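You operate a simulated robot arm through the tools that you are given. There is no shell and no other tool. Be economical: measure what you need, move in short steps, check, and stop when the job is done.

You run a simulated robot arm. Do the job below in one go: nothing can be reset, and whatever is moved stays where it is left.

Task
Wipe the smudge off the clamp plate in the setting fixture.
Fine: lock the red lever first, use the wiping pad and put it back, then free the lever.

Only the result counts: the job must be done as asked and must still hold three seconds after the hand-in. Knocking over, shifting, dropping, spilling or breaking anything else fails it.

Robot
A 6-joint arm with a two-finger parallel gripper, fixed in place. Base frame: the origin is at the foot of the arm, x ahead of it, y to its left, z up; the work surface is at about z = 0. Units: m, degrees, N and s.
With the tool pointing down near the work surface it reaches from about 0.12 to 0.5 m from the base axis. Its first joint turns from -72.0 to 72.0 degrees. Payload 0.65 kg.
The tool frame sits at the grasp point between the pads (the TCP): z along the fingers, y along the line on which they close. The tips reach 0.025 m beyond it. The gripper opens to 0.076 m. The fingers are 0.018 m wide and 0.01 m thick; the gripper's body (0.036 by 0.078 m) begins 0.045 m behind the TCP.
Orientation is told as [roll, pitch, yaw] about the base's x, y, z axes, in that order, counted from this pose: with the fingers straight down and closing along the base's y, the tool's x points along the base's -x, its y along +y and its z along -z.

Tools
- The arm moves only by the tool nudge_tool. Its argument "steps" is one flat list of numbers, 7 for each row, row after row: the shift along the tool's x, y, z in cm, then the turn, a rotation vector about the tool's x, y, z in degrees, then the opening, from 0 (shut) to 1 (fully open). In form: [dx, dy, dz, wx, wy, wz, jaw, dx, dy, dz, wx, wy, wz, jaw, ...]. A call has 1 to 8 rows; each row shifts and turns the commanded pose from where the row before left it, along the tool's axes as they then stand. Rows are played at 5 a second. More than 0.05 m and 8.6 degrees between two rows, or a gripper value outside its range, and nothing of the call is played. A pose out of reach is approached as far as the arm can. The call stops where the force on the tool passes 70 N (or 10 N more than at its start, if that is more) or the arm is blocked; 0.2 s more then pass. The fingers move at their own pace (about 0.108 m/s each) and stop on an object; they squeeze with about 38 N. The grip force told is the motor's: it shows also when the fingers shut on nothing. Time passes only in rows, and 0.2 s behind the last, so rows that do not move let the fingers close. The reply holds the time, the measured pose of the TCP, the force on the tool along the base axes, the opening and the grip force, in the units named above and with some noise, and new pictures: "show" is both (left out), scene, wrist or none.
- Cameras (640 x 400 px; columns grow to the right, rows downward): "scene" is fixed at [0.0571, 0.2713, 0.4097]; the picture's right is [-0.76, -0.65, 0.00], its down [-0.33, 0.39, -0.86] and it looks along [0.55, -0.65, -0.52] (base axes); focal length 227 px, centre (320, 200). "wrist" rides on the gripper at [-0.028, 0, -0.045] in the tool frame; the picture's right is [0.00, -1.00, 0.00], its down [0.97, 0.00, -0.24] and it looks along [0.24, 0.00, 0.97] (tool axes); focal length 218 px, centre (320, 200). There is no depth. A picture from a camera that has moved, and an enlarged one, comes with that camera's place and axes in the base frame and with its lens.
- zoom(camera, box): a new picture of the part [left, top, right, bottom] of that camera's present view, enlarged. It takes no simulated time.
- close_job(): hands the job in; it is judged then, once.

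Work in short steps. Places have to be worked out from the pictures, the camera data and where the tool is seen: move nearer, look again, correct. Check each grasp and each placing, and mend what went wrong. You have 120 turns and 170 pictures in all, those below and enlarged ones among them. Open the gripper and draw the arm clear of the work before you hand the job in, unless the task says otherwise; then end with one line.

The tools are called after "Call:" as name(argument=value, ...) on one line, values as JSON. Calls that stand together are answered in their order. nudge_tool: Moves the arm, as the interface text tells. Its arguments: {"type":"object","properties":{"steps":{"type":"array"},"show":{"type":"string","enum":["both","scene","wrist","none"]}},"required":["steps"]} The other tools are called the same way: zoom (camera, box) takes an enlarged picture of a part of a camera's view; close_job () hands the job in.

At the start:

```text
time_s: 0.0
tool_pos: [0.2869, -0.0766, 0.3127]
orientation: [0.0, -0.1, -0.1]
contact_force: [0.1, -0.4, 0.4]
gripper_width: 0.0759
grip_force: 0.1
```

scene: 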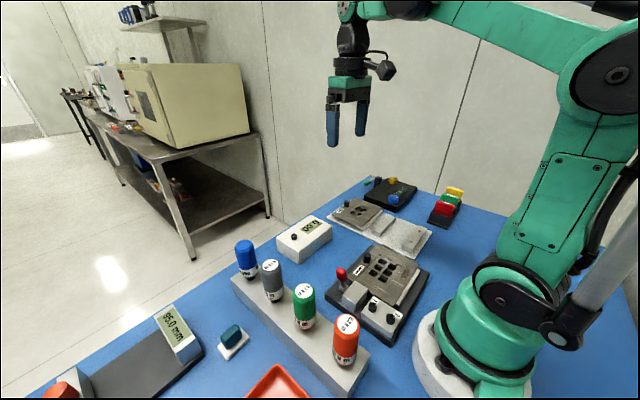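
wrist: 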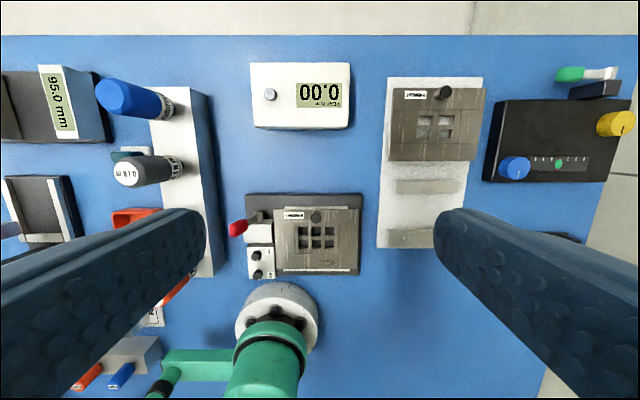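

I see a fixture with a red lever near the middle and a teal pad to its left in the scene view. I'll enlarge both to identify them.

Call:
zoom(camera="scene", box=[300, 220, 460, 360])

Call:
zoom(camera="wrist", box=[220, 180, 380, 290])

Call:
zoom(camera="scene", box=[140, 280, 300, 400])

Call:
zoom(camera="wrist", box=[0, 60, 220, 220])

```text
2.86 times, centred on (380, 290) of scene
camera zoom: at [0.0571, 0.2713, 0.4097], right [-0.76, -0.65, 0.0], down [-0.33, 0.39, -0.86], along [0.55, -0.65, -0.52], focal length 648 px, centre (149, -57)
```

zoom: 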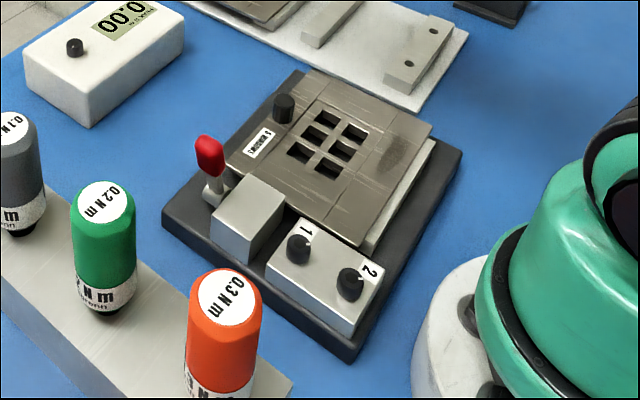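

```text
3.64 times, centred on (300, 235) of wrist
camera zoom: at [0.314, -0.0767, 0.3567], right [0.0, -1.0, 0.0], down [-0.97, 0.0, 0.24], along [-0.24, 0.0, -0.97], focal length 794 px, centre (393, 73)
```

zoom: 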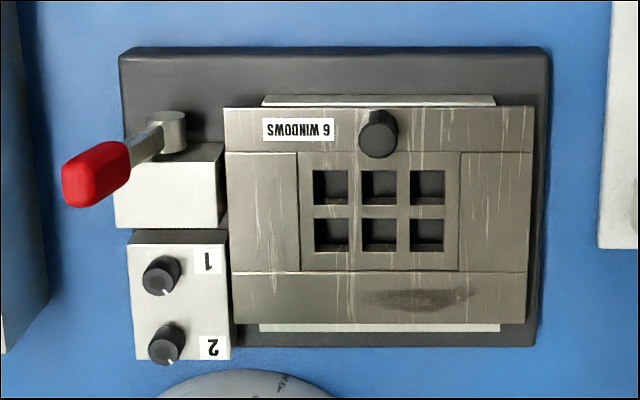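

```text
3.33 times, centred on (220, 340) of scene
camera zoom: at [0.0571, 0.2713, 0.4097], right [-0.76, -0.65, 0.0], down [-0.33, 0.39, -0.86], along [0.55, -0.65, -0.52], focal length 756 px, centre (653, -267)
```

zoom: 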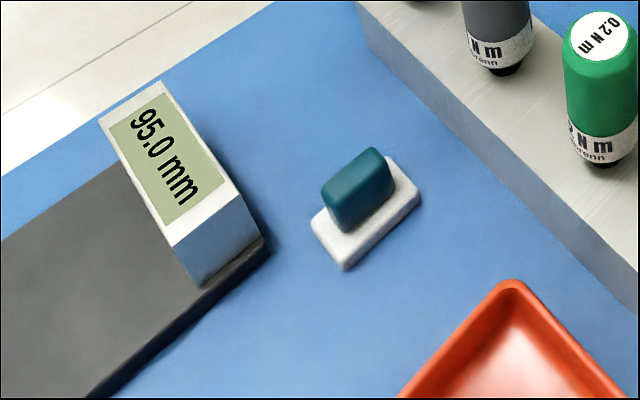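

```text
2.50 times, centred on (110, 140) of wrist
camera zoom: at [0.314, -0.0767, 0.3567], right [0.0, -1.0, 0.0], down [-0.97, 0.0, 0.24], along [-0.24, 0.0, -0.97], focal length 546 px, centre (845, 350)
```

zoom: 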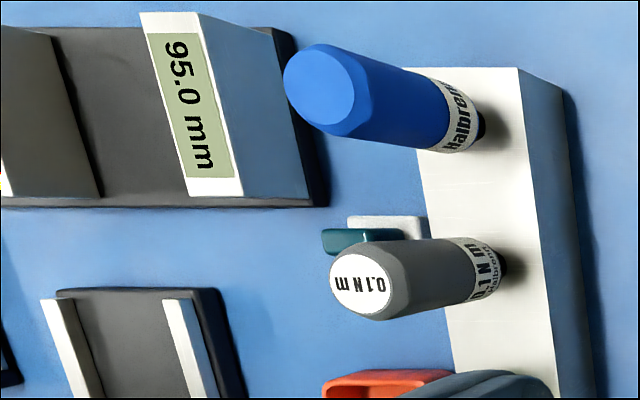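

The smudge is on the base-side bar of the "6 WINDOWS" plate, near (0.13, -0.09, 0.04). The lever is near (0.21, 0.03, 0.07) and the pad near (0.30, 0.205). I'll move the wrist camera above the lever to see how it moves.

Call:
nudge_tool(steps=[1.9, 2.1, 2.8, 0, 0, 0, 1, 1.9, 2.1, 2.8, 0, 0, 0, 1, 1.9, 2.1, 2.8, 0, 0, 0, 1, 1.9, 2.1, 2.8, 0, 0, 0, 1])

```text
time_s: 1.0
tool_pos: [0.2095, 0.0093, 0.2017]
orientation: [-0.1, -0.1, 0.0]
contact_force: [0.2, 0.0, -0.8]
gripper_width: 0.0761
grip_force: 0.0
camera wrist: at [0.2366, 0.0081, 0.2457], right [0.0, -1.0, 0.0], down [-0.97, 0.0, 0.24], along [-0.24, 0.0, -0.97], focal length 218 px, centre (320, 200)
```

scene: 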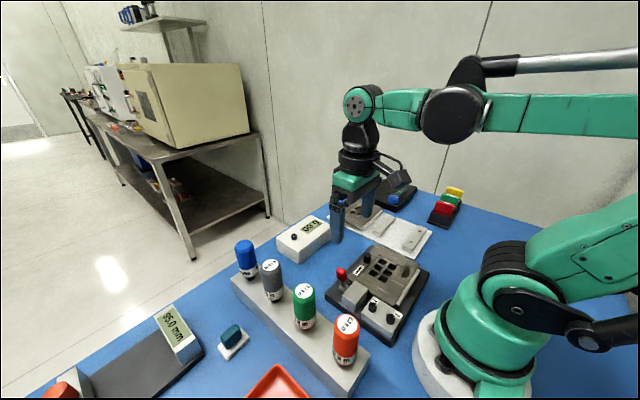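
wrist: 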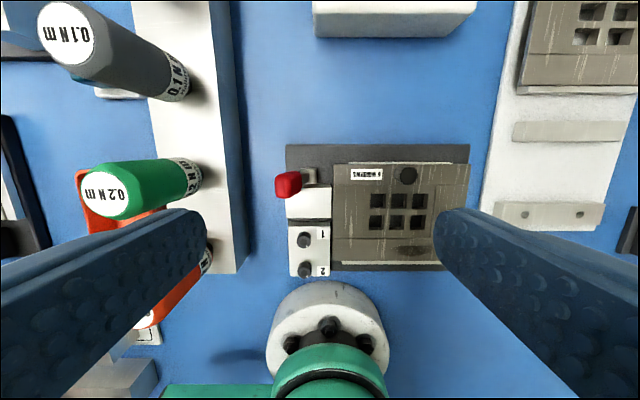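

I'll enlarge the lever in both views.

Call:
zoom(camera="wrist", box=[255, 130, 365, 210])

Call:
zoom(camera="scene", box=[320, 250, 400, 310])

```text
5.00 times, centred on (310, 170) of wrist
camera zoom: at [0.2366, 0.0081, 0.2457], right [0.0, -1.0, 0.0], down [-0.97, 0.0, 0.24], along [-0.24, 0.0, -0.97], focal length 1091 px, centre (370, 350)
```

zoom: 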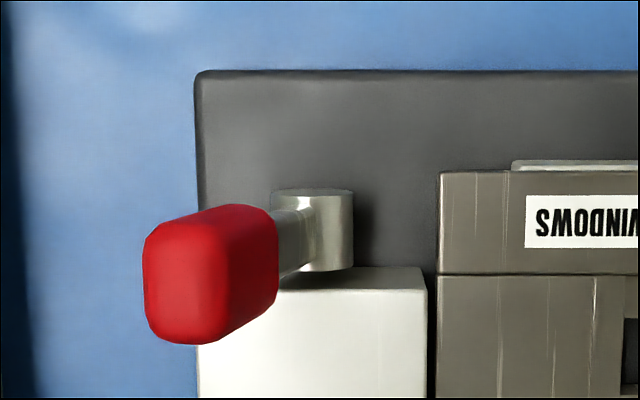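

```text
6.67 times, centred on (360, 280) of scene
camera zoom: at [0.0571, 0.2713, 0.4097], right [-0.76, -0.65, 0.0], down [-0.33, 0.39, -0.86], along [0.55, -0.65, -0.52], focal length 1513 px, centre (53, -333)
```

zoom: 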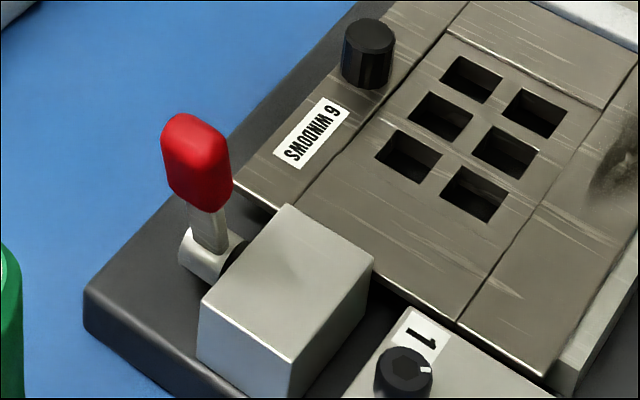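

The lever turns about a horizontal hub whose axis runs along x, near (0.21, 0.02, 0.03). It stands almost upright and leans to +y, with its tip near (0.21, 0.035, 0.093). I'll straddle the knob with the fingers open and then test which way it swings.

Call:
nudge_tool(steps=[0, 2.4, 0, 0, 0, 0, 1, 0, 0, 4, 0, 0, 0, 1, 0, 0, 4, 0, 0, 0, 1, 0, 0, 3.4, 0, 0, 0, 1, 0, 0, 0, 0, 0, 0, 1])

```text
time_s: 2.2
tool_pos: [0.2111, 0.0347, 0.0861]
orientation: [0.0, 0.0, 0.0]
contact_force: [-0.7, -0.1, 0.4]
gripper_width: 0.076
grip_force: 0.0
camera wrist: at [0.2375, 0.0335, 0.1304], right [0.0, -1.0, 0.0], down [-0.97, 0.0, 0.24], along [-0.24, 0.0, -0.97], focal length 218 px, centre (320, 200)
```

scene: 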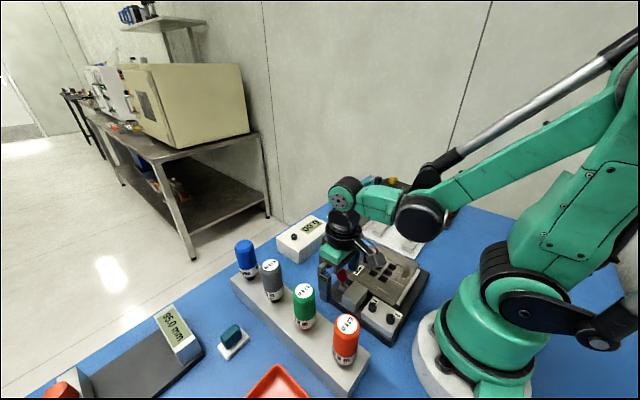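
wrist: 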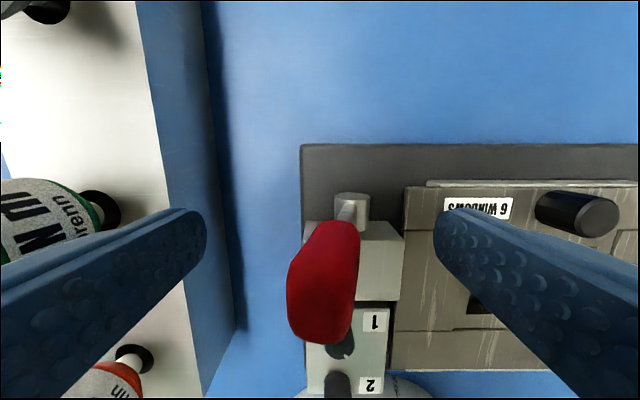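

The knob sits between the fingers. I'll close to half and push gently toward -y.

Call:
nudge_tool(steps=[0, 0, 0, 0, 0, 0, 0.5, 0, 0, 0, 0, 0, 0, 0.5, 0, -0.7, 0, 0, 0, 0, 0.5, 0, -0.7, 0, 0, 0, 0, 0.5, 0, -0.7, 0, 0, 0, 0, 0.5])

```text
time_s: 3.4
tool_pos: [0.2101, 0.0123, 0.0862]
orientation: [0.0, -0.2, 0.0]
contact_force: [-0.1, 16.4, 12.1]
gripper_width: 0.0504
grip_force: 7.4
camera wrist: at [0.2374, 0.0114, 0.1301], right [0.0, -1.0, 0.0], down [-0.97, 0.0, 0.24], along [-0.24, 0.0, -0.97], focal length 218 px, centre (320, 200)
```

scene: 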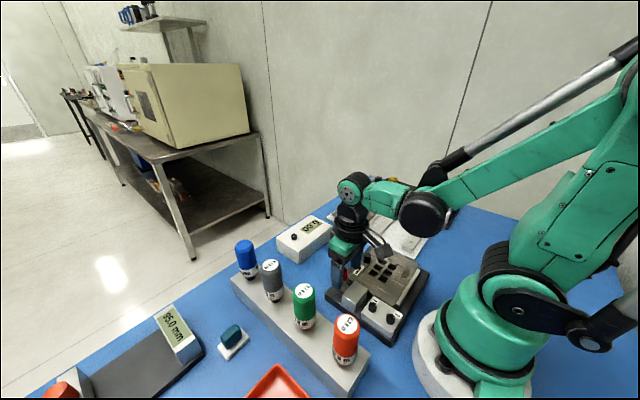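
wrist: 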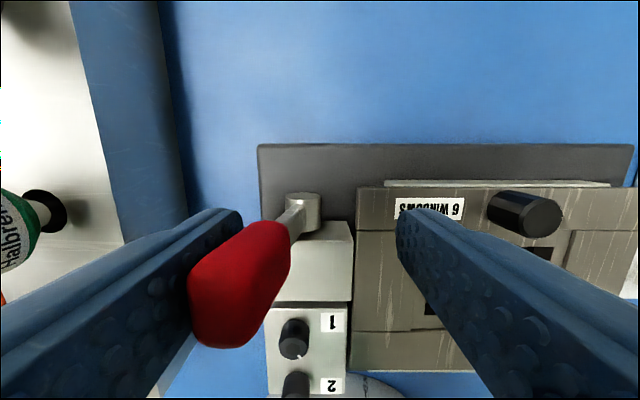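

Force rose to 16 N and the lever did not move, so this is likely its stop on that side. I'll try pushing the other way, toward +y.

Call:
nudge_tool(steps=[0, 1.0, 0, 0, 0, 0, 0.5, 0, 1.5, 0, 0, 0, 0, 0.5, 0, 0.8, 0, 0, 0, 0, 0.5, 0, 0.7, 0, 0, 0, 0, 0.5, 0, 0.5, 0, 0, 0, 0, 0.5])

```text
time_s: 4.6
tool_pos: [0.2106, 0.0572, 0.0858]
orientation: [-0.1, -0.1, 0.0]
contact_force: [0.6, -1.0, 0.0]
gripper_width: 0.0384
grip_force: 0.5
camera wrist: at [0.2378, 0.0554, 0.1305], right [0.0, -1.0, 0.0], down [-0.97, 0.0, 0.24], along [-0.24, 0.0, -0.97], focal length 218 px, centre (320, 200)
```

scene: 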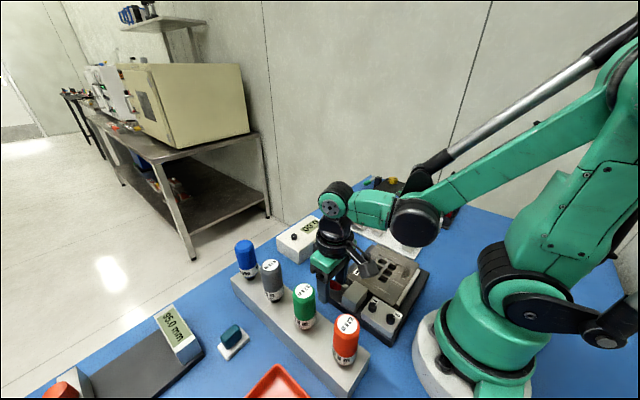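
wrist: 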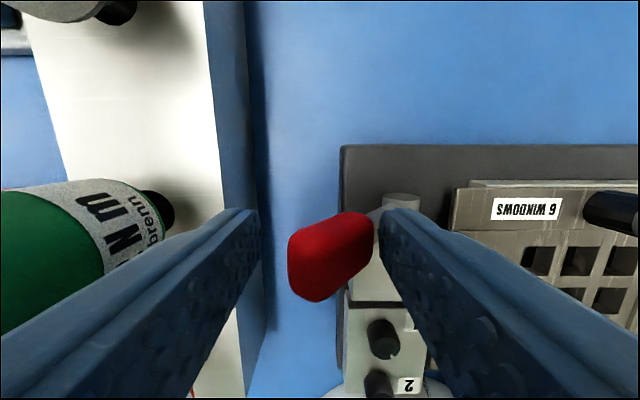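

The lever swings freely toward +y, outward and down, so that is the locking direction. I'll lift, close the fingers and check where the lever rests before pressing it down from above.

Call:
nudge_tool(steps=[0, 0, -2.5, 0, 0, 0, 0.5, 0, 0, -2.5, 0, 0, 0, 0.3, 0, -0.6, 0, 0, 0, 0, 0, 0, 0, 0, 0, 0, 0, 0])

Call:
zoom(camera="scene", box=[290, 230, 410, 320])

```text
time_s: 5.6
tool_pos: [0.2109, 0.0501, 0.1347]
orientation: [0.0, -0.1, 0.0]
contact_force: [0.0, -0.3, -0.9]
gripper_width: 0.0003
grip_force: 23.9
camera wrist: at [0.2379, 0.0495, 0.18], right [0.0, -1.0, 0.0], down [-0.97, 0.0, 0.24], along [-0.24, 0.0, -0.97], focal length 218 px, centre (320, 200)
```

scene: 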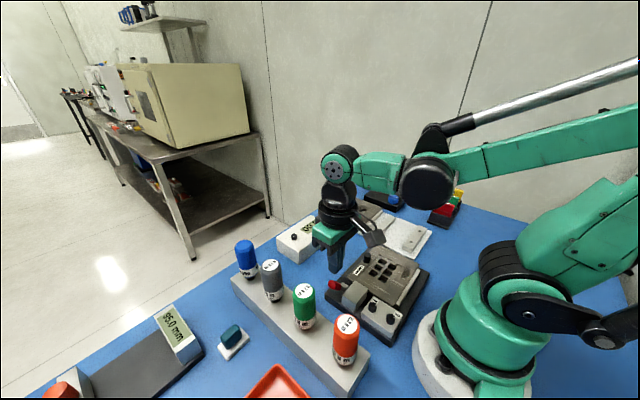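
wrist: 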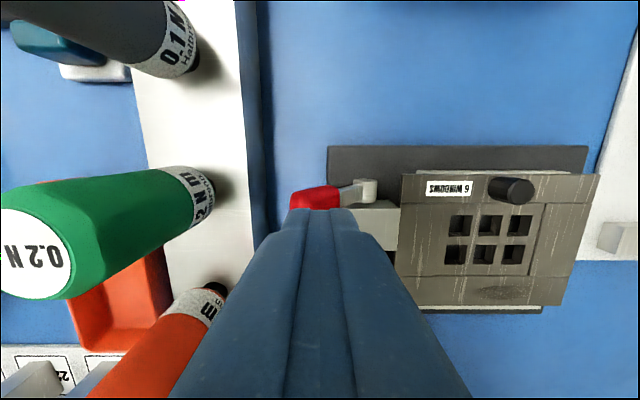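

```text
4.44 times, centred on (350, 275) of scene
camera zoom: at [0.0571, 0.2713, 0.4097], right [-0.76, -0.65, 0.0], down [-0.33, 0.39, -0.86], along [0.55, -0.65, -0.52], focal length 1008 px, centre (187, -133)
```

zoom: 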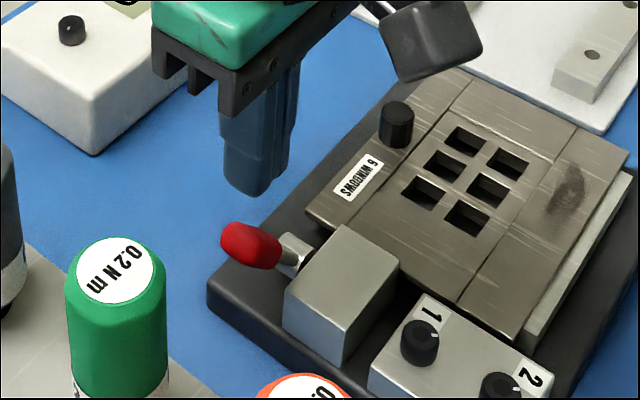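

The lever stayed about 37° from vertical with its knob near (0.209, 0.052, 0.072). I'll press it down with the closed fingertips in small steps.

Call:
nudge_tool(steps=[0, 0.6, 0, 0, 0, 0, 0, 0, 0, 2, 0, 0, 0, 0, 0, 0, 1, 0, 0, 0, 0, 0, 0, 1, 0, 0, 0, 0, 0, 0, 0.7, 0, 0, 0, 0])

Call:
zoom(camera="scene", box=[290, 230, 410, 320])

```text
time_s: 6.8
tool_pos: [0.2116, 0.0563, 0.088]
orientation: [0.0, -0.1, 0.0]
contact_force: [-1.1, -0.2, -0.2]
gripper_width: 0.0
grip_force: 22.9
camera wrist: at [0.238, 0.0551, 0.1331], right [0.0, -1.0, 0.0], down [-0.97, 0.0, 0.24], along [-0.24, 0.0, -0.97], focal length 218 px, centre (320, 200)
```

scene: 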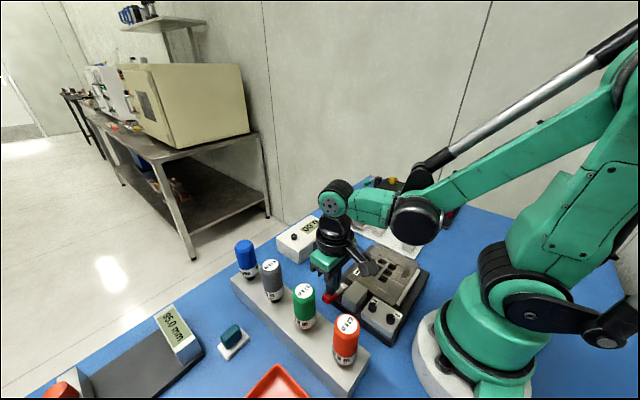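
wrist: 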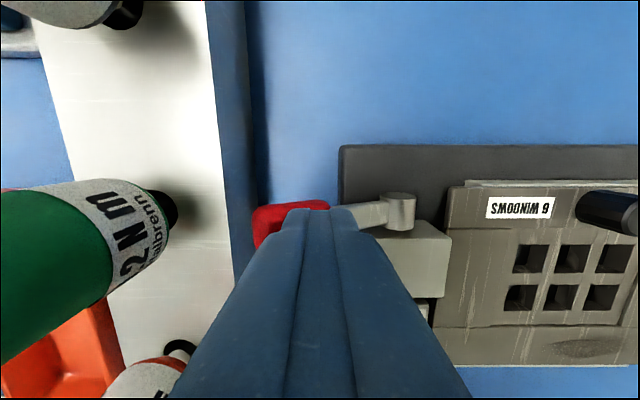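

```text
4.44 times, centred on (350, 275) of scene
camera zoom: at [0.0571, 0.2713, 0.4097], right [-0.76, -0.65, 0.0], down [-0.33, 0.39, -0.86], along [0.55, -0.65, -0.52], focal length 1008 px, centre (187, -133)
```

zoom: 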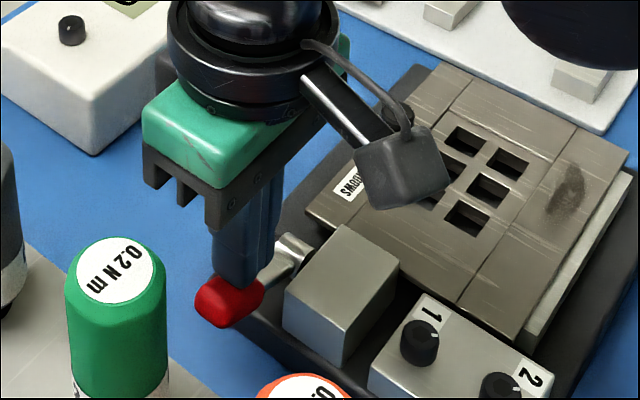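

The lever follows freely with no resistance. I'll continue down, watching the force.

Call:
nudge_tool(steps=[0, 0, 0.6, 0, 0, 0, 0, 0, 0, 0.6, 0, 0, 0, 0, 0, 0, 0.4, 0, 0, 0, 0])

Call:
zoom(camera="scene", box=[290, 230, 410, 320])

```text
time_s: 7.6
tool_pos: [0.2109, 0.0565, 0.0732]
orientation: [0.0, 0.0, 0.0]
contact_force: [0.5, 0.1, -0.1]
gripper_width: 0.0
grip_force: 23.6
camera wrist: at [0.2378, 0.0552, 0.1175], right [0.0, -1.0, 0.0], down [-0.97, 0.0, 0.24], along [-0.24, 0.0, -0.97], focal length 218 px, centre (320, 200)
```

scene: 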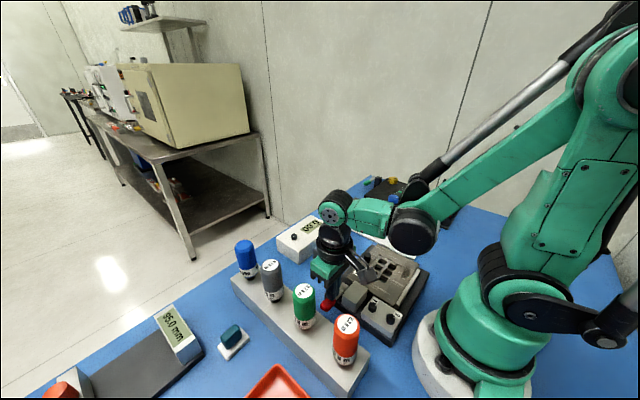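
wrist: 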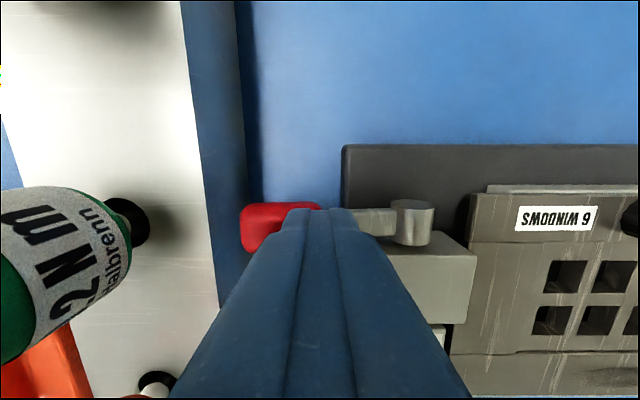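

```text
4.44 times, centred on (350, 275) of scene
camera zoom: at [0.0571, 0.2713, 0.4097], right [-0.76, -0.65, 0.0], down [-0.33, 0.39, -0.86], along [0.55, -0.65, -0.52], focal length 1008 px, centre (187, -133)
```

zoom: 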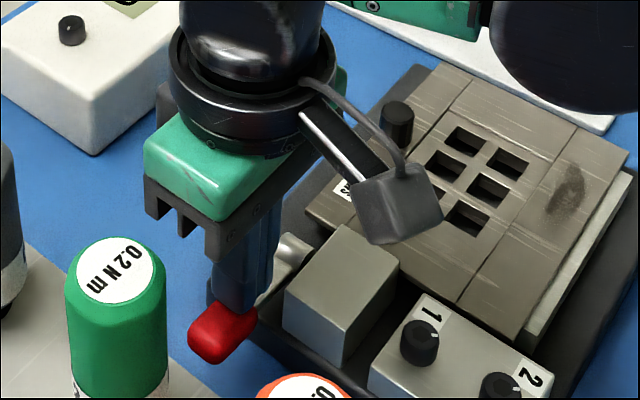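

There is still no resistance. I'll press further in small steps.

Call:
nudge_tool(steps=[0, 0, 0.4, 0, 0, 0, 0, 0, 0, 0.3, 0, 0, 0, 0, 0, 0, 0.3, 0, 0, 0, 0], show="wrist")

Call:
zoom(camera="scene", box=[290, 230, 410, 320])

```text
time_s: 8.2
tool_pos: [0.2119, 0.0559, 0.067]
orientation: [0.0, 0.2, -0.1]
contact_force: [-5.3, -1.6, 58.2]
gripper_width: 0.0001
grip_force: 23.6
stopped in row 2: the force on the tool passed its limit (the readings are from after the stop); the commanded pose is now the measured one
camera wrist: at [0.2383, 0.0553, 0.1115], right [0.0, -1.0, 0.0], down [-0.97, 0.0, 0.24], along [-0.24, 0.0, -0.97], focal length 218 px, centre (320, 200)
```

wrist: 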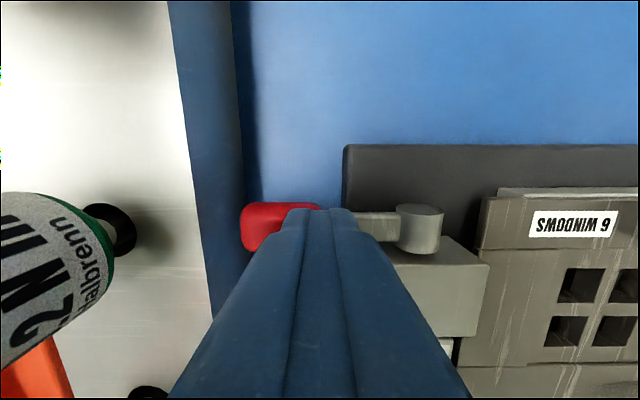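

```text
4.44 times, centred on (350, 275) of scene
camera zoom: at [0.057, 0.2713, 0.4097], right [-0.76, -0.65, 0.0], down [-0.33, 0.39, -0.86], along [0.55, -0.65, -0.52], focal length 1008 px, centre (187, -133)
```

zoom: 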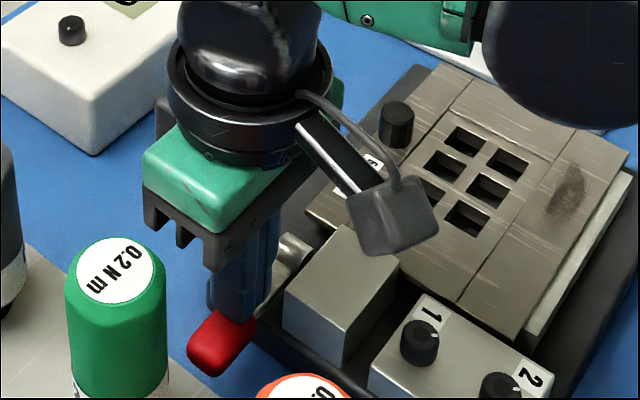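

The force rose to 58 N at a hard stop, with the lever horizontal, so it is locked. I'll lift clear and go above the pad with the gripper open.

Call:
nudge_tool(steps=[0, 0, -4.5, 0, 0, 0, 0, 0, 0, -4.5, 0, 0, 0, 0, 0, 0, -4.3, 0, 0, 0, 0, -2.2, 3.8, 0, 0, 0, 0, 0, -2.2, 3.8, 0, 0, 0, 0, 0.5, -2.2, 3.8, 0, 0, 0, 0, 1, -2.2, 3.6, 0, 0, 0, 0, 1])

Call:
zoom(camera="scene", box=[310, 230, 430, 320])

Call:
zoom(camera="wrist", box=[240, 120, 400, 220])

```text
time_s: 9.8
tool_pos: [0.3, 0.2086, 0.1958]
orientation: [0.0, 0.0, 0.0]
contact_force: [1.6, 0.0, -0.5]
gripper_width: 0.0759
grip_force: 0.2
camera wrist: at [0.3266, 0.2074, 0.2418], right [0.0, -1.0, 0.0], down [-0.97, 0.0, 0.24], along [-0.24, 0.0, -0.97], focal length 218 px, centre (320, 200)
```

scene: 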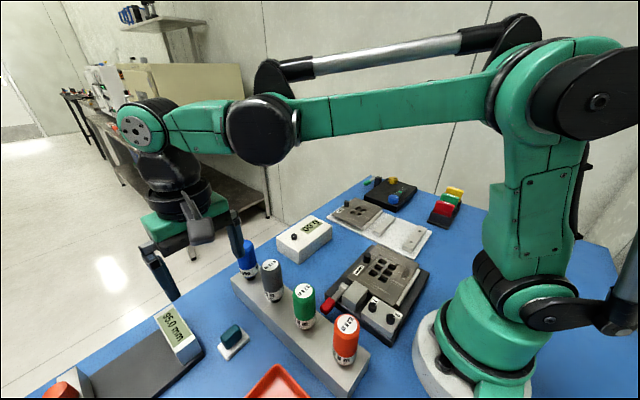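
wrist: 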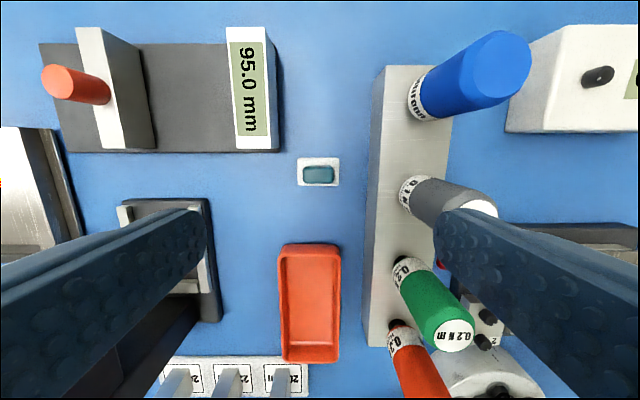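

```text
4.44 times, centred on (370, 275) of scene
camera zoom: at [0.0571, 0.2713, 0.4097], right [-0.76, -0.65, 0.0], down [-0.33, 0.39, -0.86], along [0.55, -0.65, -0.52], focal length 1008 px, centre (98, -133)
```

zoom: 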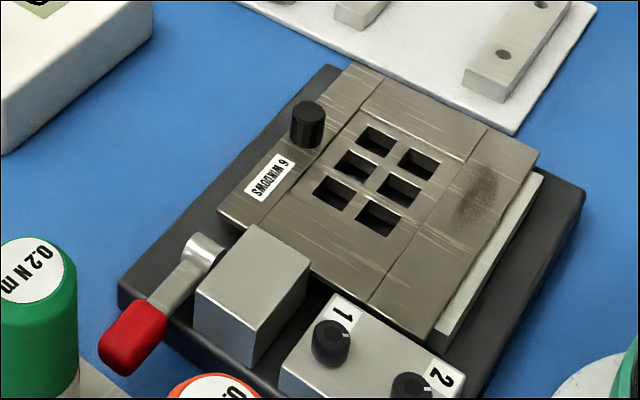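

```text
4.00 times, centred on (320, 170) of wrist
camera zoom: at [0.3266, 0.2074, 0.2418], right [0.0, -1.0, 0.0], down [-0.97, 0.0, 0.24], along [-0.24, 0.0, -0.97], focal length 873 px, centre (320, 320)
```

zoom: 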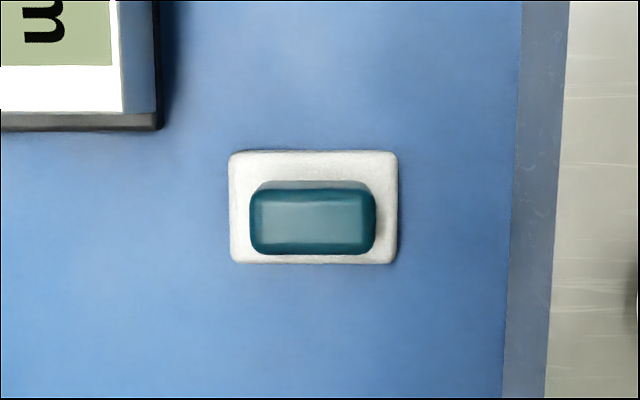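

The lever is down and staying there. The pad has a white base about 44×30 mm centred at (0.299, 0.209) and a teal handle about 31×16 mm. I'll descend over it with the jaws partly open to stay clear of the driver rack.

Call:
nudge_tool(steps=[0.1, 0, 4.5, 0, 0, 0, 0.7, 0, 0, 4.5, 0, 0, 0, 0.7, 0, 0, 4.3, 0, 0, 0, 0.7, 0, 0, 0, 0, 0, 0, 0.7])

Call:
zoom(camera="scene", box=[170, 290, 290, 380])

```text
time_s: 10.8
tool_pos: [0.2967, 0.2046, 0.0648]
orientation: [0.0, 0.1, -0.1]
contact_force: [0.4, 0.8, -0.2]
gripper_width: 0.053
grip_force: 0.1
camera wrist: at [0.3228, 0.2047, 0.1102], right [0.0, -1.0, 0.0], down [-0.97, 0.0, 0.24], along [-0.24, 0.0, -0.97], focal length 218 px, centre (320, 200)
```

scene: 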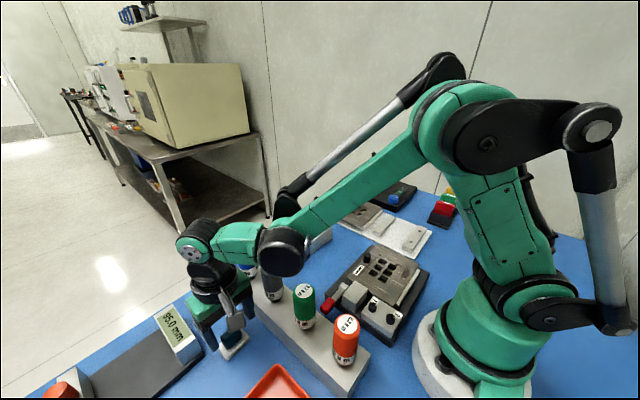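
wrist: 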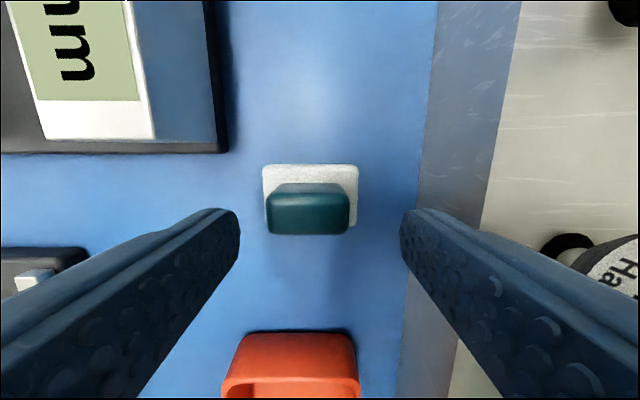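

```text
4.44 times, centred on (230, 335) of scene
camera zoom: at [0.0571, 0.2713, 0.4097], right [-0.76, -0.65, 0.0], down [-0.33, 0.39, -0.86], along [0.55, -0.65, -0.52], focal length 1008 px, centre (720, -400)
```

zoom: 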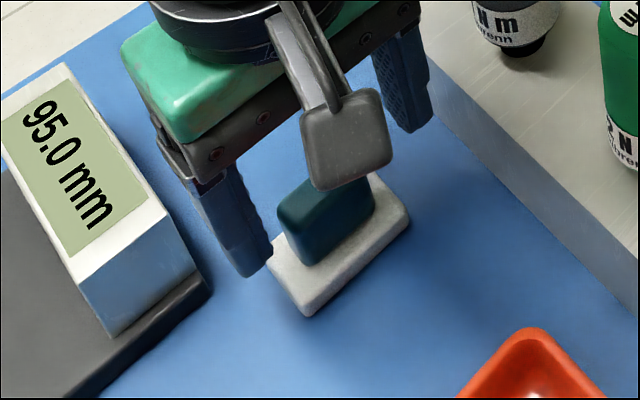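

The handle is near (0.300, 0.2085). The reading may not have settled, so I'll wait a moment and re-measure.

Call:
nudge_tool(steps=[0, 0, 0, 0, 0, 0, 0.7, 0, 0, 0, 0, 0, 0, 0.7], show="wrist")

```text
time_s: 11.4
tool_pos: [0.2962, 0.2052, 0.0664]
orientation: [0.1, 0.1, 0.0]
contact_force: [0.3, -0.8, 0.4]
gripper_width: 0.053
grip_force: 0.1
camera wrist: at [0.3229, 0.2047, 0.1106], right [0.0, -1.0, 0.0], down [-0.97, 0.0, 0.24], along [-0.24, 0.0, -0.97], focal length 218 px, centre (320, 200)
```

wrist: 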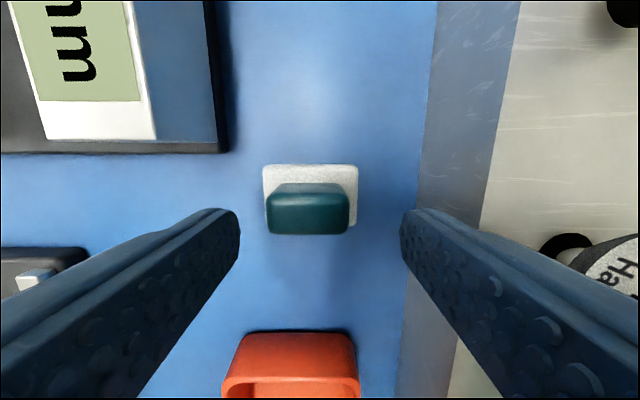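

It has settled at (0.2965, 0.205, 0.066), which matches the command. I'll shift 4 mm in x and 3 mm in y, then lower most of the way.

Call:
nudge_tool(steps=[-0.4, 0.3, 0.5, 0, 0, 0, 0.7, 0, 0, 1.2, 0, 0, 0, 0.7, 0, 0, 0.5, 0, 0, 0, 0.7, 0, 0, 0, 0, 0, 0, 0.7])

Call:
zoom(camera="scene", box=[170, 290, 290, 380])

```text
time_s: 12.4
tool_pos: [0.3021, 0.2089, 0.0453]
orientation: [0.0, 0.1, 0.0]
contact_force: [-0.2, -0.2, -0.3]
gripper_width: 0.0531
grip_force: 0.1
camera wrist: at [0.3293, 0.2079, 0.0894], right [0.0, -1.0, 0.0], down [-0.97, 0.0, 0.24], along [-0.24, 0.0, -0.97], focal length 218 px, centre (320, 200)
```

scene: 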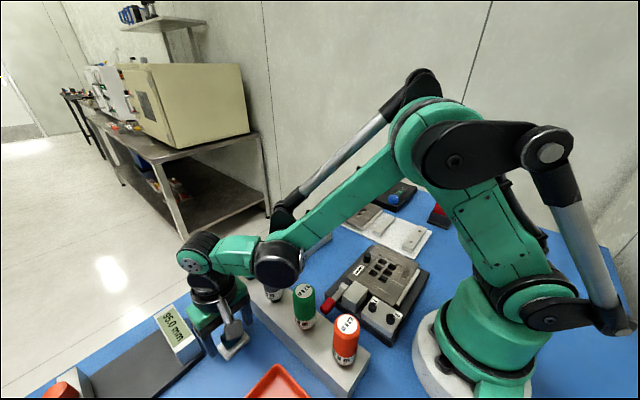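
wrist: 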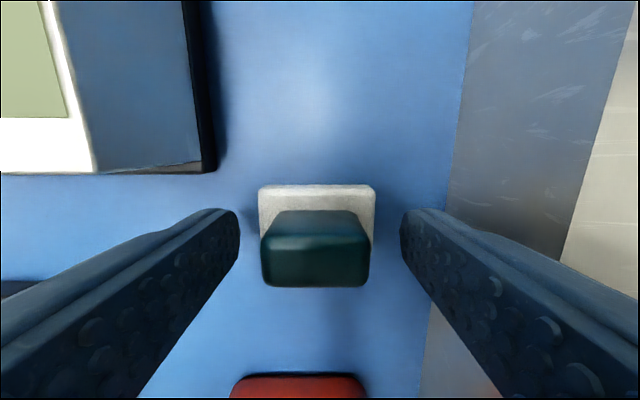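

```text
4.44 times, centred on (230, 335) of scene
camera zoom: at [0.0571, 0.2713, 0.4097], right [-0.76, -0.65, 0.0], down [-0.33, 0.39, -0.86], along [0.55, -0.65, -0.52], focal length 1008 px, centre (720, -400)
```

zoom: 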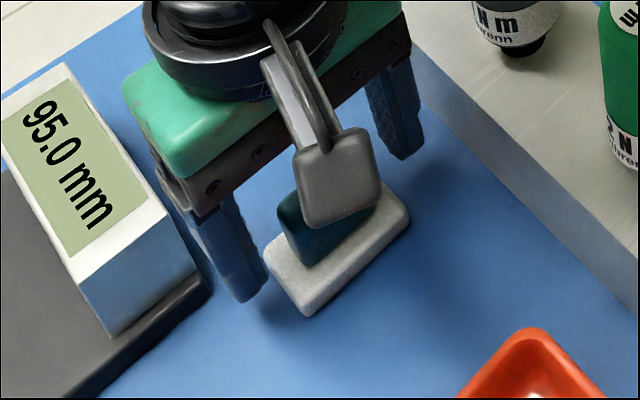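

The handle top is at about z = 0.038, and the jaws are centred on it in y. I'll go 6 mm lower, shift 2 mm toward the base and close.

Call:
nudge_tool(steps=[0.2, 0, 0.6, 0, 0, 0, 0.7, 0, 0, 0, 0, 0, 0, 0.4, 0, 0, 0, 0, 0, 0, 0.1, 0, 0, 0, 0, 0, 0, 0.1])

```text
time_s: 13.4
tool_pos: [0.301, 0.2093, 0.0382]
orientation: [0.1, 0.1, 0.0]
contact_force: [1.3, -0.2, 0.4]
gripper_width: 0.0288
grip_force: 38.5
camera wrist: at [0.3279, 0.2081, 0.0833], right [0.0, -1.0, 0.0], down [-0.97, 0.0, 0.24], along [-0.24, 0.0, -0.97], focal length 218 px, centre (320, 200)
```

scene: 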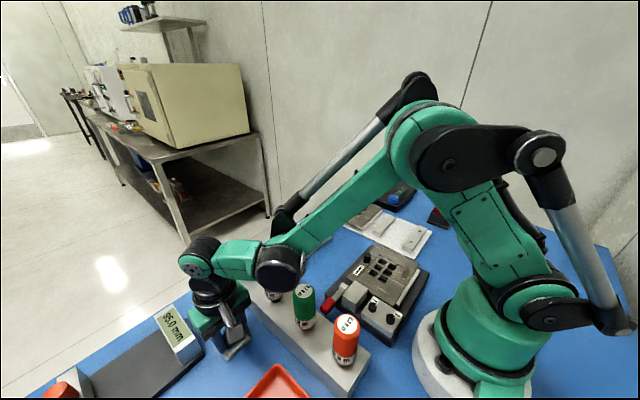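
wrist: 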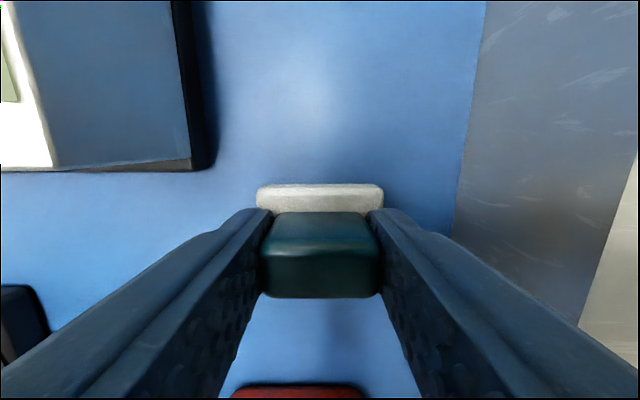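

The grip is firm at 28.8 mm width, and home is measured at (0.301, 0.2093, 0.038), so the pad's bottom is about 38 mm below the TCP. I'll lift straight up to clear the drivers.

Call:
nudge_tool(steps=[0, 0, -1.5, 0, 0, 0, 0.1, 0, 0, -4, 0, 0, 0, 0.1, 0, 0, -4.5, 0, 0, 0, 0.1, 0, 0, -4.5, 0, 0, 0, 0.1, 0, 0, -3, 0, 0, 0, 0.1, 0, 0, 0, 0, 0, 0, 0.1])

```text
time_s: 14.8
tool_pos: [0.3013, 0.2106, 0.2138]
orientation: [0.0, 0.1, 0.0]
contact_force: [0.4, 0.0, -1.2]
gripper_width: 0.0289
grip_force: 38.0
camera wrist: at [0.3285, 0.2088, 0.2588], right [0.0, -1.0, 0.0], down [-0.97, 0.0, 0.24], along [-0.24, 0.0, -0.97], focal length 218 px, centre (320, 200)
```

scene: 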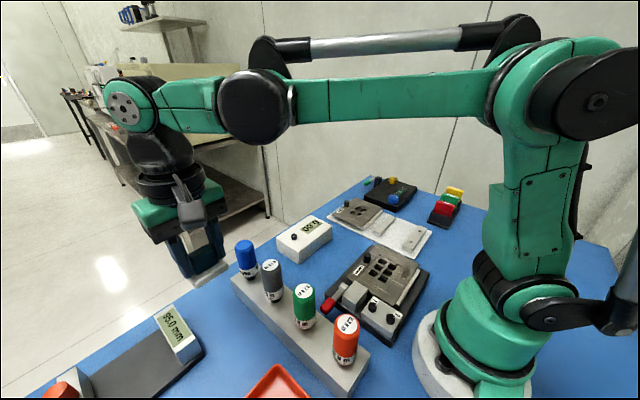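
wrist: 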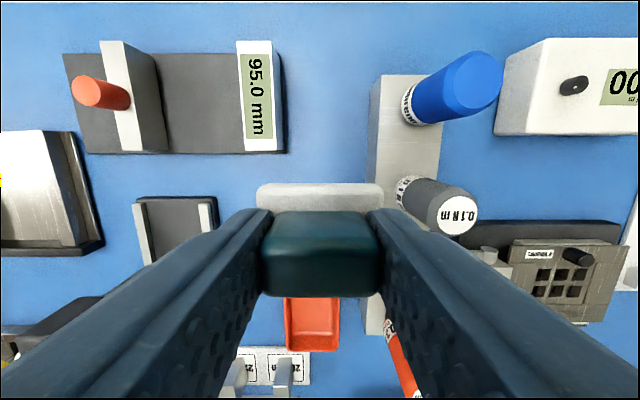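

The pad came up with the gripper. I'll carry it over the fixture at this height.

Call:
nudge_tool(steps=[1.95, -3.7, 0, 0, 0, 0, 0.1, 1.95, -3.7, 0, 0, 0, 0, 0.1, 1.95, -3.7, 0, 0, 0, 0, 0.1, 1.95, -3.7, 0, 0, 0, 0, 0.1, 1.95, -3.7, 0, 0, 0, 0, 0.1, 1.95, -3.7, 0, 0, 0, 0, 0.1, 1.95, -3.7, 0, 0, 0, 0, 0.1, 1.95, -3.7, 0, 0, 0, 0, 0.1])

Call:
zoom(camera="scene", box=[310, 210, 450, 315])

```text
time_s: 16.6
tool_pos: [0.1442, -0.0869, 0.2136]
orientation: [0.0, 0.1, -0.1]
contact_force: [0.9, 0.2, -0.1]
gripper_width: 0.0287
grip_force: 38.2
camera wrist: at [0.1701, -0.0872, 0.2586], right [0.0, -1.0, 0.0], down [-0.97, 0.0, 0.24], along [-0.24, 0.0, -0.97], focal length 218 px, centre (320, 200)
```

scene: 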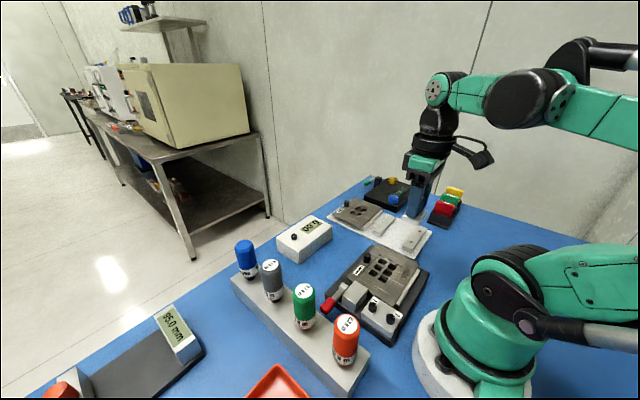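
wrist: 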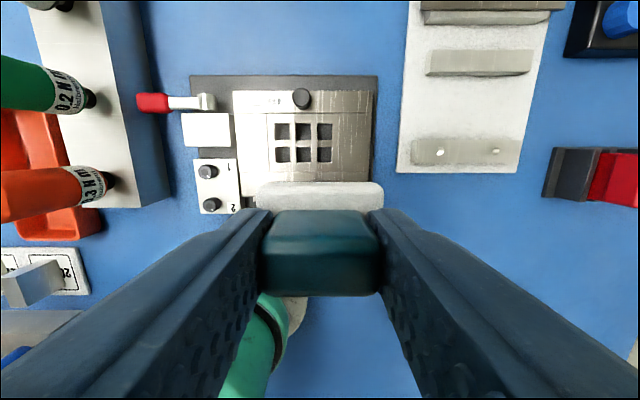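

```text
3.81 times, centred on (380, 262) of scene
camera zoom: at [0.0571, 0.2713, 0.4097], right [-0.76, -0.65, 0.0], down [-0.33, 0.39, -0.86], along [0.55, -0.65, -0.52], focal length 864 px, centre (91, -38)
```

zoom: 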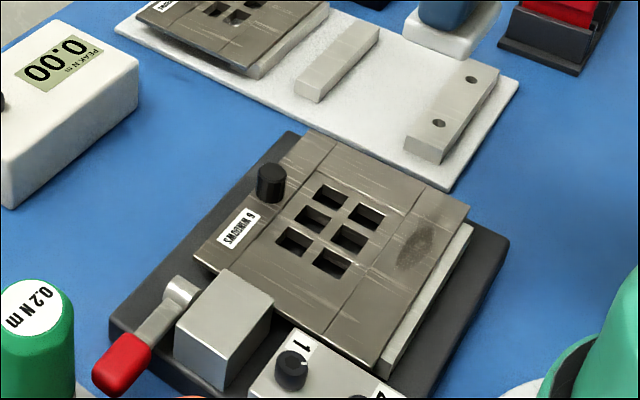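

The smudge centre works out to about (0.1295, -0.087), spanning y -0.064 to -0.113 on the bar at z ≈ 0.034. I'll descend to just above it.

Call:
nudge_tool(steps=[0.75, 0, 3, 0, 0, 0, 0.1, 0.7, 0, 4, 0, 0, 0, 0.1, 0, 0, 3.5, 0, 0, 0, 0.1, 0, 0, 2.2, 0, 0, 0, 0.1, 0, 0, 0, 0, 0, 0, 0.1])

Call:
zoom(camera="scene", box=[330, 220, 450, 310])

```text
time_s: 17.8
tool_pos: [0.1297, -0.087, 0.086]
orientation: [0.0, 0.1, -0.1]
contact_force: [-0.4, 0.1, -0.9]
gripper_width: 0.0287
grip_force: 38.7
camera wrist: at [0.1564, -0.0874, 0.131], right [0.0, -1.0, 0.0], down [-0.97, 0.0, 0.24], along [-0.24, 0.0, -0.97], focal length 218 px, centre (320, 200)
```

scene: 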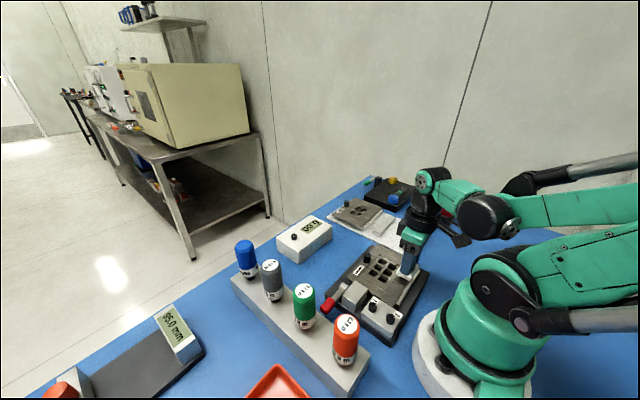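
wrist: 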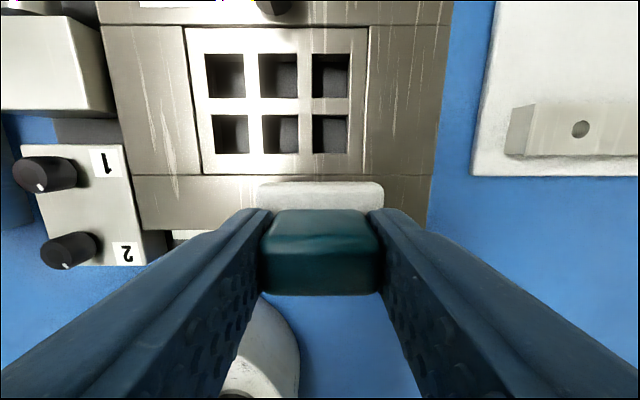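

```text
4.44 times, centred on (390, 265) of scene
camera zoom: at [0.0571, 0.2713, 0.4097], right [-0.76, -0.65, 0.0], down [-0.33, 0.39, -0.86], along [0.55, -0.65, -0.52], focal length 1008 px, centre (9, -89)
```

zoom: 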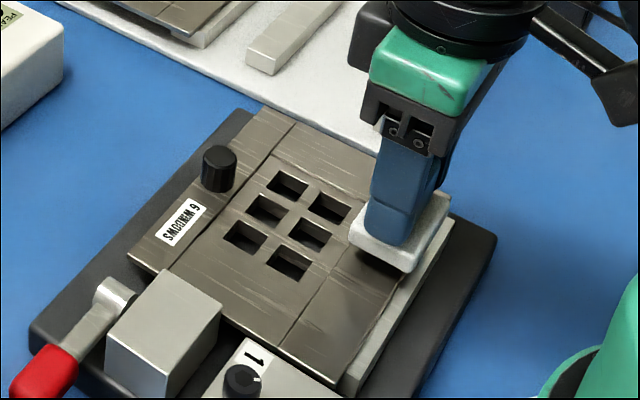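

The pad is over the bar, slightly above it. I'll lower in small steps until a light contact force shows.

Call:
nudge_tool(steps=[0, 0, 0.6, 0, 0, 0, 0.1, 0, 0, 0.4, 0, 0, 0, 0.1, 0, 0, 0.2, 0, 0, 0, 0.1], show="none")

```text
time_s: 18.6
tool_pos: [0.1294, -0.0884, 0.0754]
orientation: [0.0, 0.1, 0.0]
contact_force: [-4.1, 4.0, 35.8]
gripper_width: 0.0292
grip_force: 38.0
```

Contact is at z ≈ 0.075 with 36 N. I'll ease off 1 mm and read again.

Call:
nudge_tool(steps=[0, 0, -0.12, 0, 0, 0, 0.1], show="none")

```text
time_s: 19.0
tool_pos: [0.1295, -0.087, 0.0759]
orientation: [0.0, 0.1, 0.1]
contact_force: [0.0, -0.2, -0.4]
gripper_width: 0.0291
grip_force: 37.8
```

That lost contact, so I'll press 0.7 mm back down.

Call:
nudge_tool(steps=[0, 0, 0.07, 0, 0, 0, 0.1], show="none")

```text
time_s: 19.4
tool_pos: [0.1307, -0.0856, 0.0749]
orientation: [0.0, 0.1, 0.1]
contact_force: [-0.1, -0.9, 0.0]
gripper_width: 0.0288
grip_force: 38.8
```

Call:
nudge_tool(steps=[0, 0, 0.05, 0, 0, 0, 0.1], show="none")

```text
time_s: 19.8
tool_pos: [0.1308, -0.0874, 0.0749]
orientation: [0.0, 0.1, 0.1]
contact_force: [-5.0, 0.5, 16.5]
gripper_width: 0.0289
grip_force: 37.9
```

Contact force is 16 N. I'll now stroke along the bar, ±2 cm around the centre.

Call:
nudge_tool(steps=[0, 1, 0, 0, 0, 0, 0.1, 0, 1, 0, 0, 0, 0, 0.1, 0, -1, 0, 0, 0, 0, 0.1, 0, -1, 0, 0, 0, 0, 0.1, 0, -1, 0, 0, 0, 0, 0.1, 0, -1, 0, 0, 0, 0, 0.1, 0, 1, 0, 0, 0, 0, 0.1, 0, 1, 0, 0, 0, 0, 0.1])

Call:
zoom(camera="scene", box=[330, 220, 450, 310])

```text
time_s: 21.6
tool_pos: [0.1295, -0.0875, 0.0743]
orientation: [0.0, 0.0, 0.0]
contact_force: [0.2, 0.5, -0.3]
gripper_width: 0.0289
grip_force: 38.1
camera wrist: at [0.1568, -0.0884, 0.1201], right [0.0, -1.0, 0.0], down [-0.97, 0.0, 0.24], along [-0.24, 0.0, -0.97], focal length 218 px, centre (320, 200)
```

scene: 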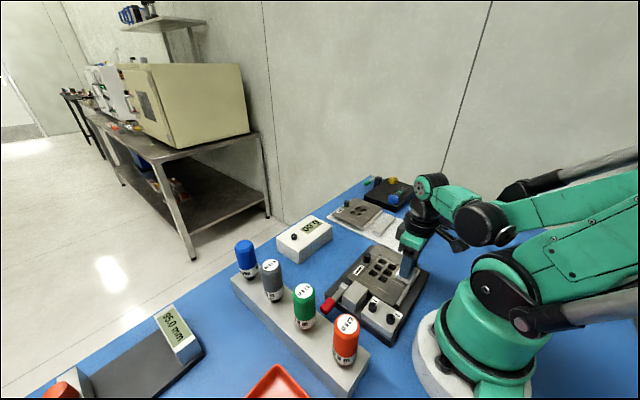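
wrist: 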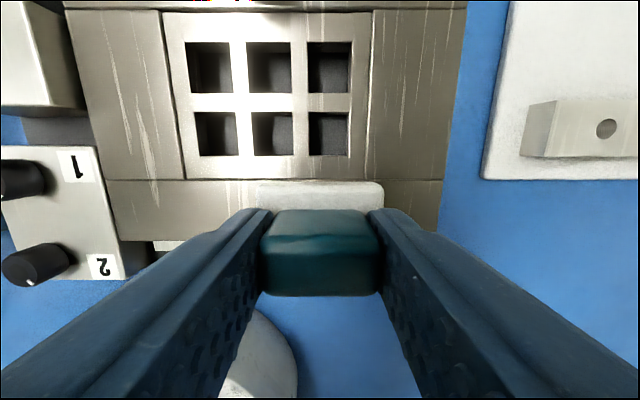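

```text
4.44 times, centred on (390, 265) of scene
camera zoom: at [0.0571, 0.2713, 0.4097], right [-0.76, -0.65, 0.0], down [-0.33, 0.39, -0.86], along [0.55, -0.65, -0.52], focal length 1008 px, centre (9, -89)
```

zoom: 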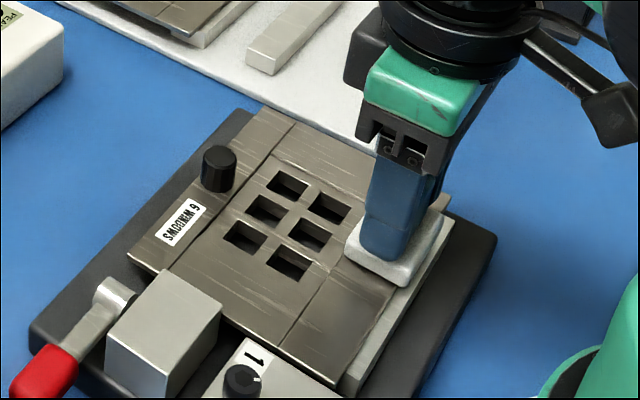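

I'll lift and check whether the smudge is gone.

Call:
nudge_tool(steps=[0, 0, -4, 0, 0, 0, 0.1, 0, 0, -4, 0, 0, 0, 0.1], show="none")

Call:
zoom(camera="scene", box=[330, 220, 450, 310])

```text
time_s: 22.2
tool_pos: [0.1293, -0.0863, 0.1531]
orientation: [0.0, 0.1, 0.0]
contact_force: [0.0, -0.2, -0.1]
gripper_width: 0.0291
grip_force: 37.7
```

```text
4.44 times, centred on (390, 265) of scene
camera zoom: at [0.0571, 0.2713, 0.4097], right [-0.76, -0.65, 0.0], down [-0.33, 0.39, -0.86], along [0.55, -0.65, -0.52], focal length 1008 px, centre (9, -89)
```

zoom: 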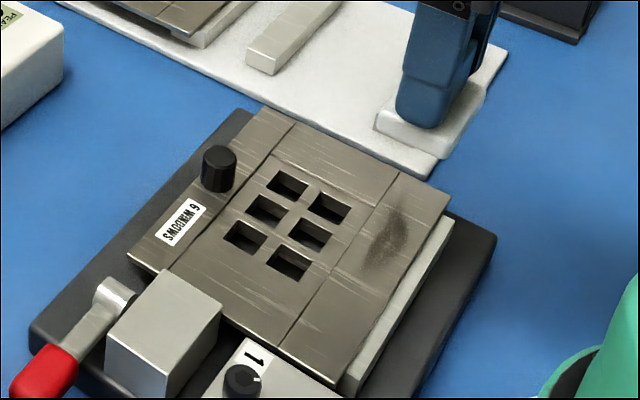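

The smudge is only a little lighter because contact was lost while stroking. I'll go back down and press somewhat harder, reading the force.

Call:
nudge_tool(steps=[0, 0, 4, 0, 0, 0, 0.1, 0, 0, 3.8, 0, 0, 0, 0.1, 0, 0, 0.2, 0, 0, 0, 0.1, 0, 0, 0.1, 0, 0, 0, 0.1], show="none")

```text
time_s: 23.2
tool_pos: [0.131, -0.0887, 0.0754]
orientation: [-0.2, 0.1, -0.1]
contact_force: [-4.6, -6.7, 35.0]
gripper_width: 0.0289
grip_force: 38.5
```

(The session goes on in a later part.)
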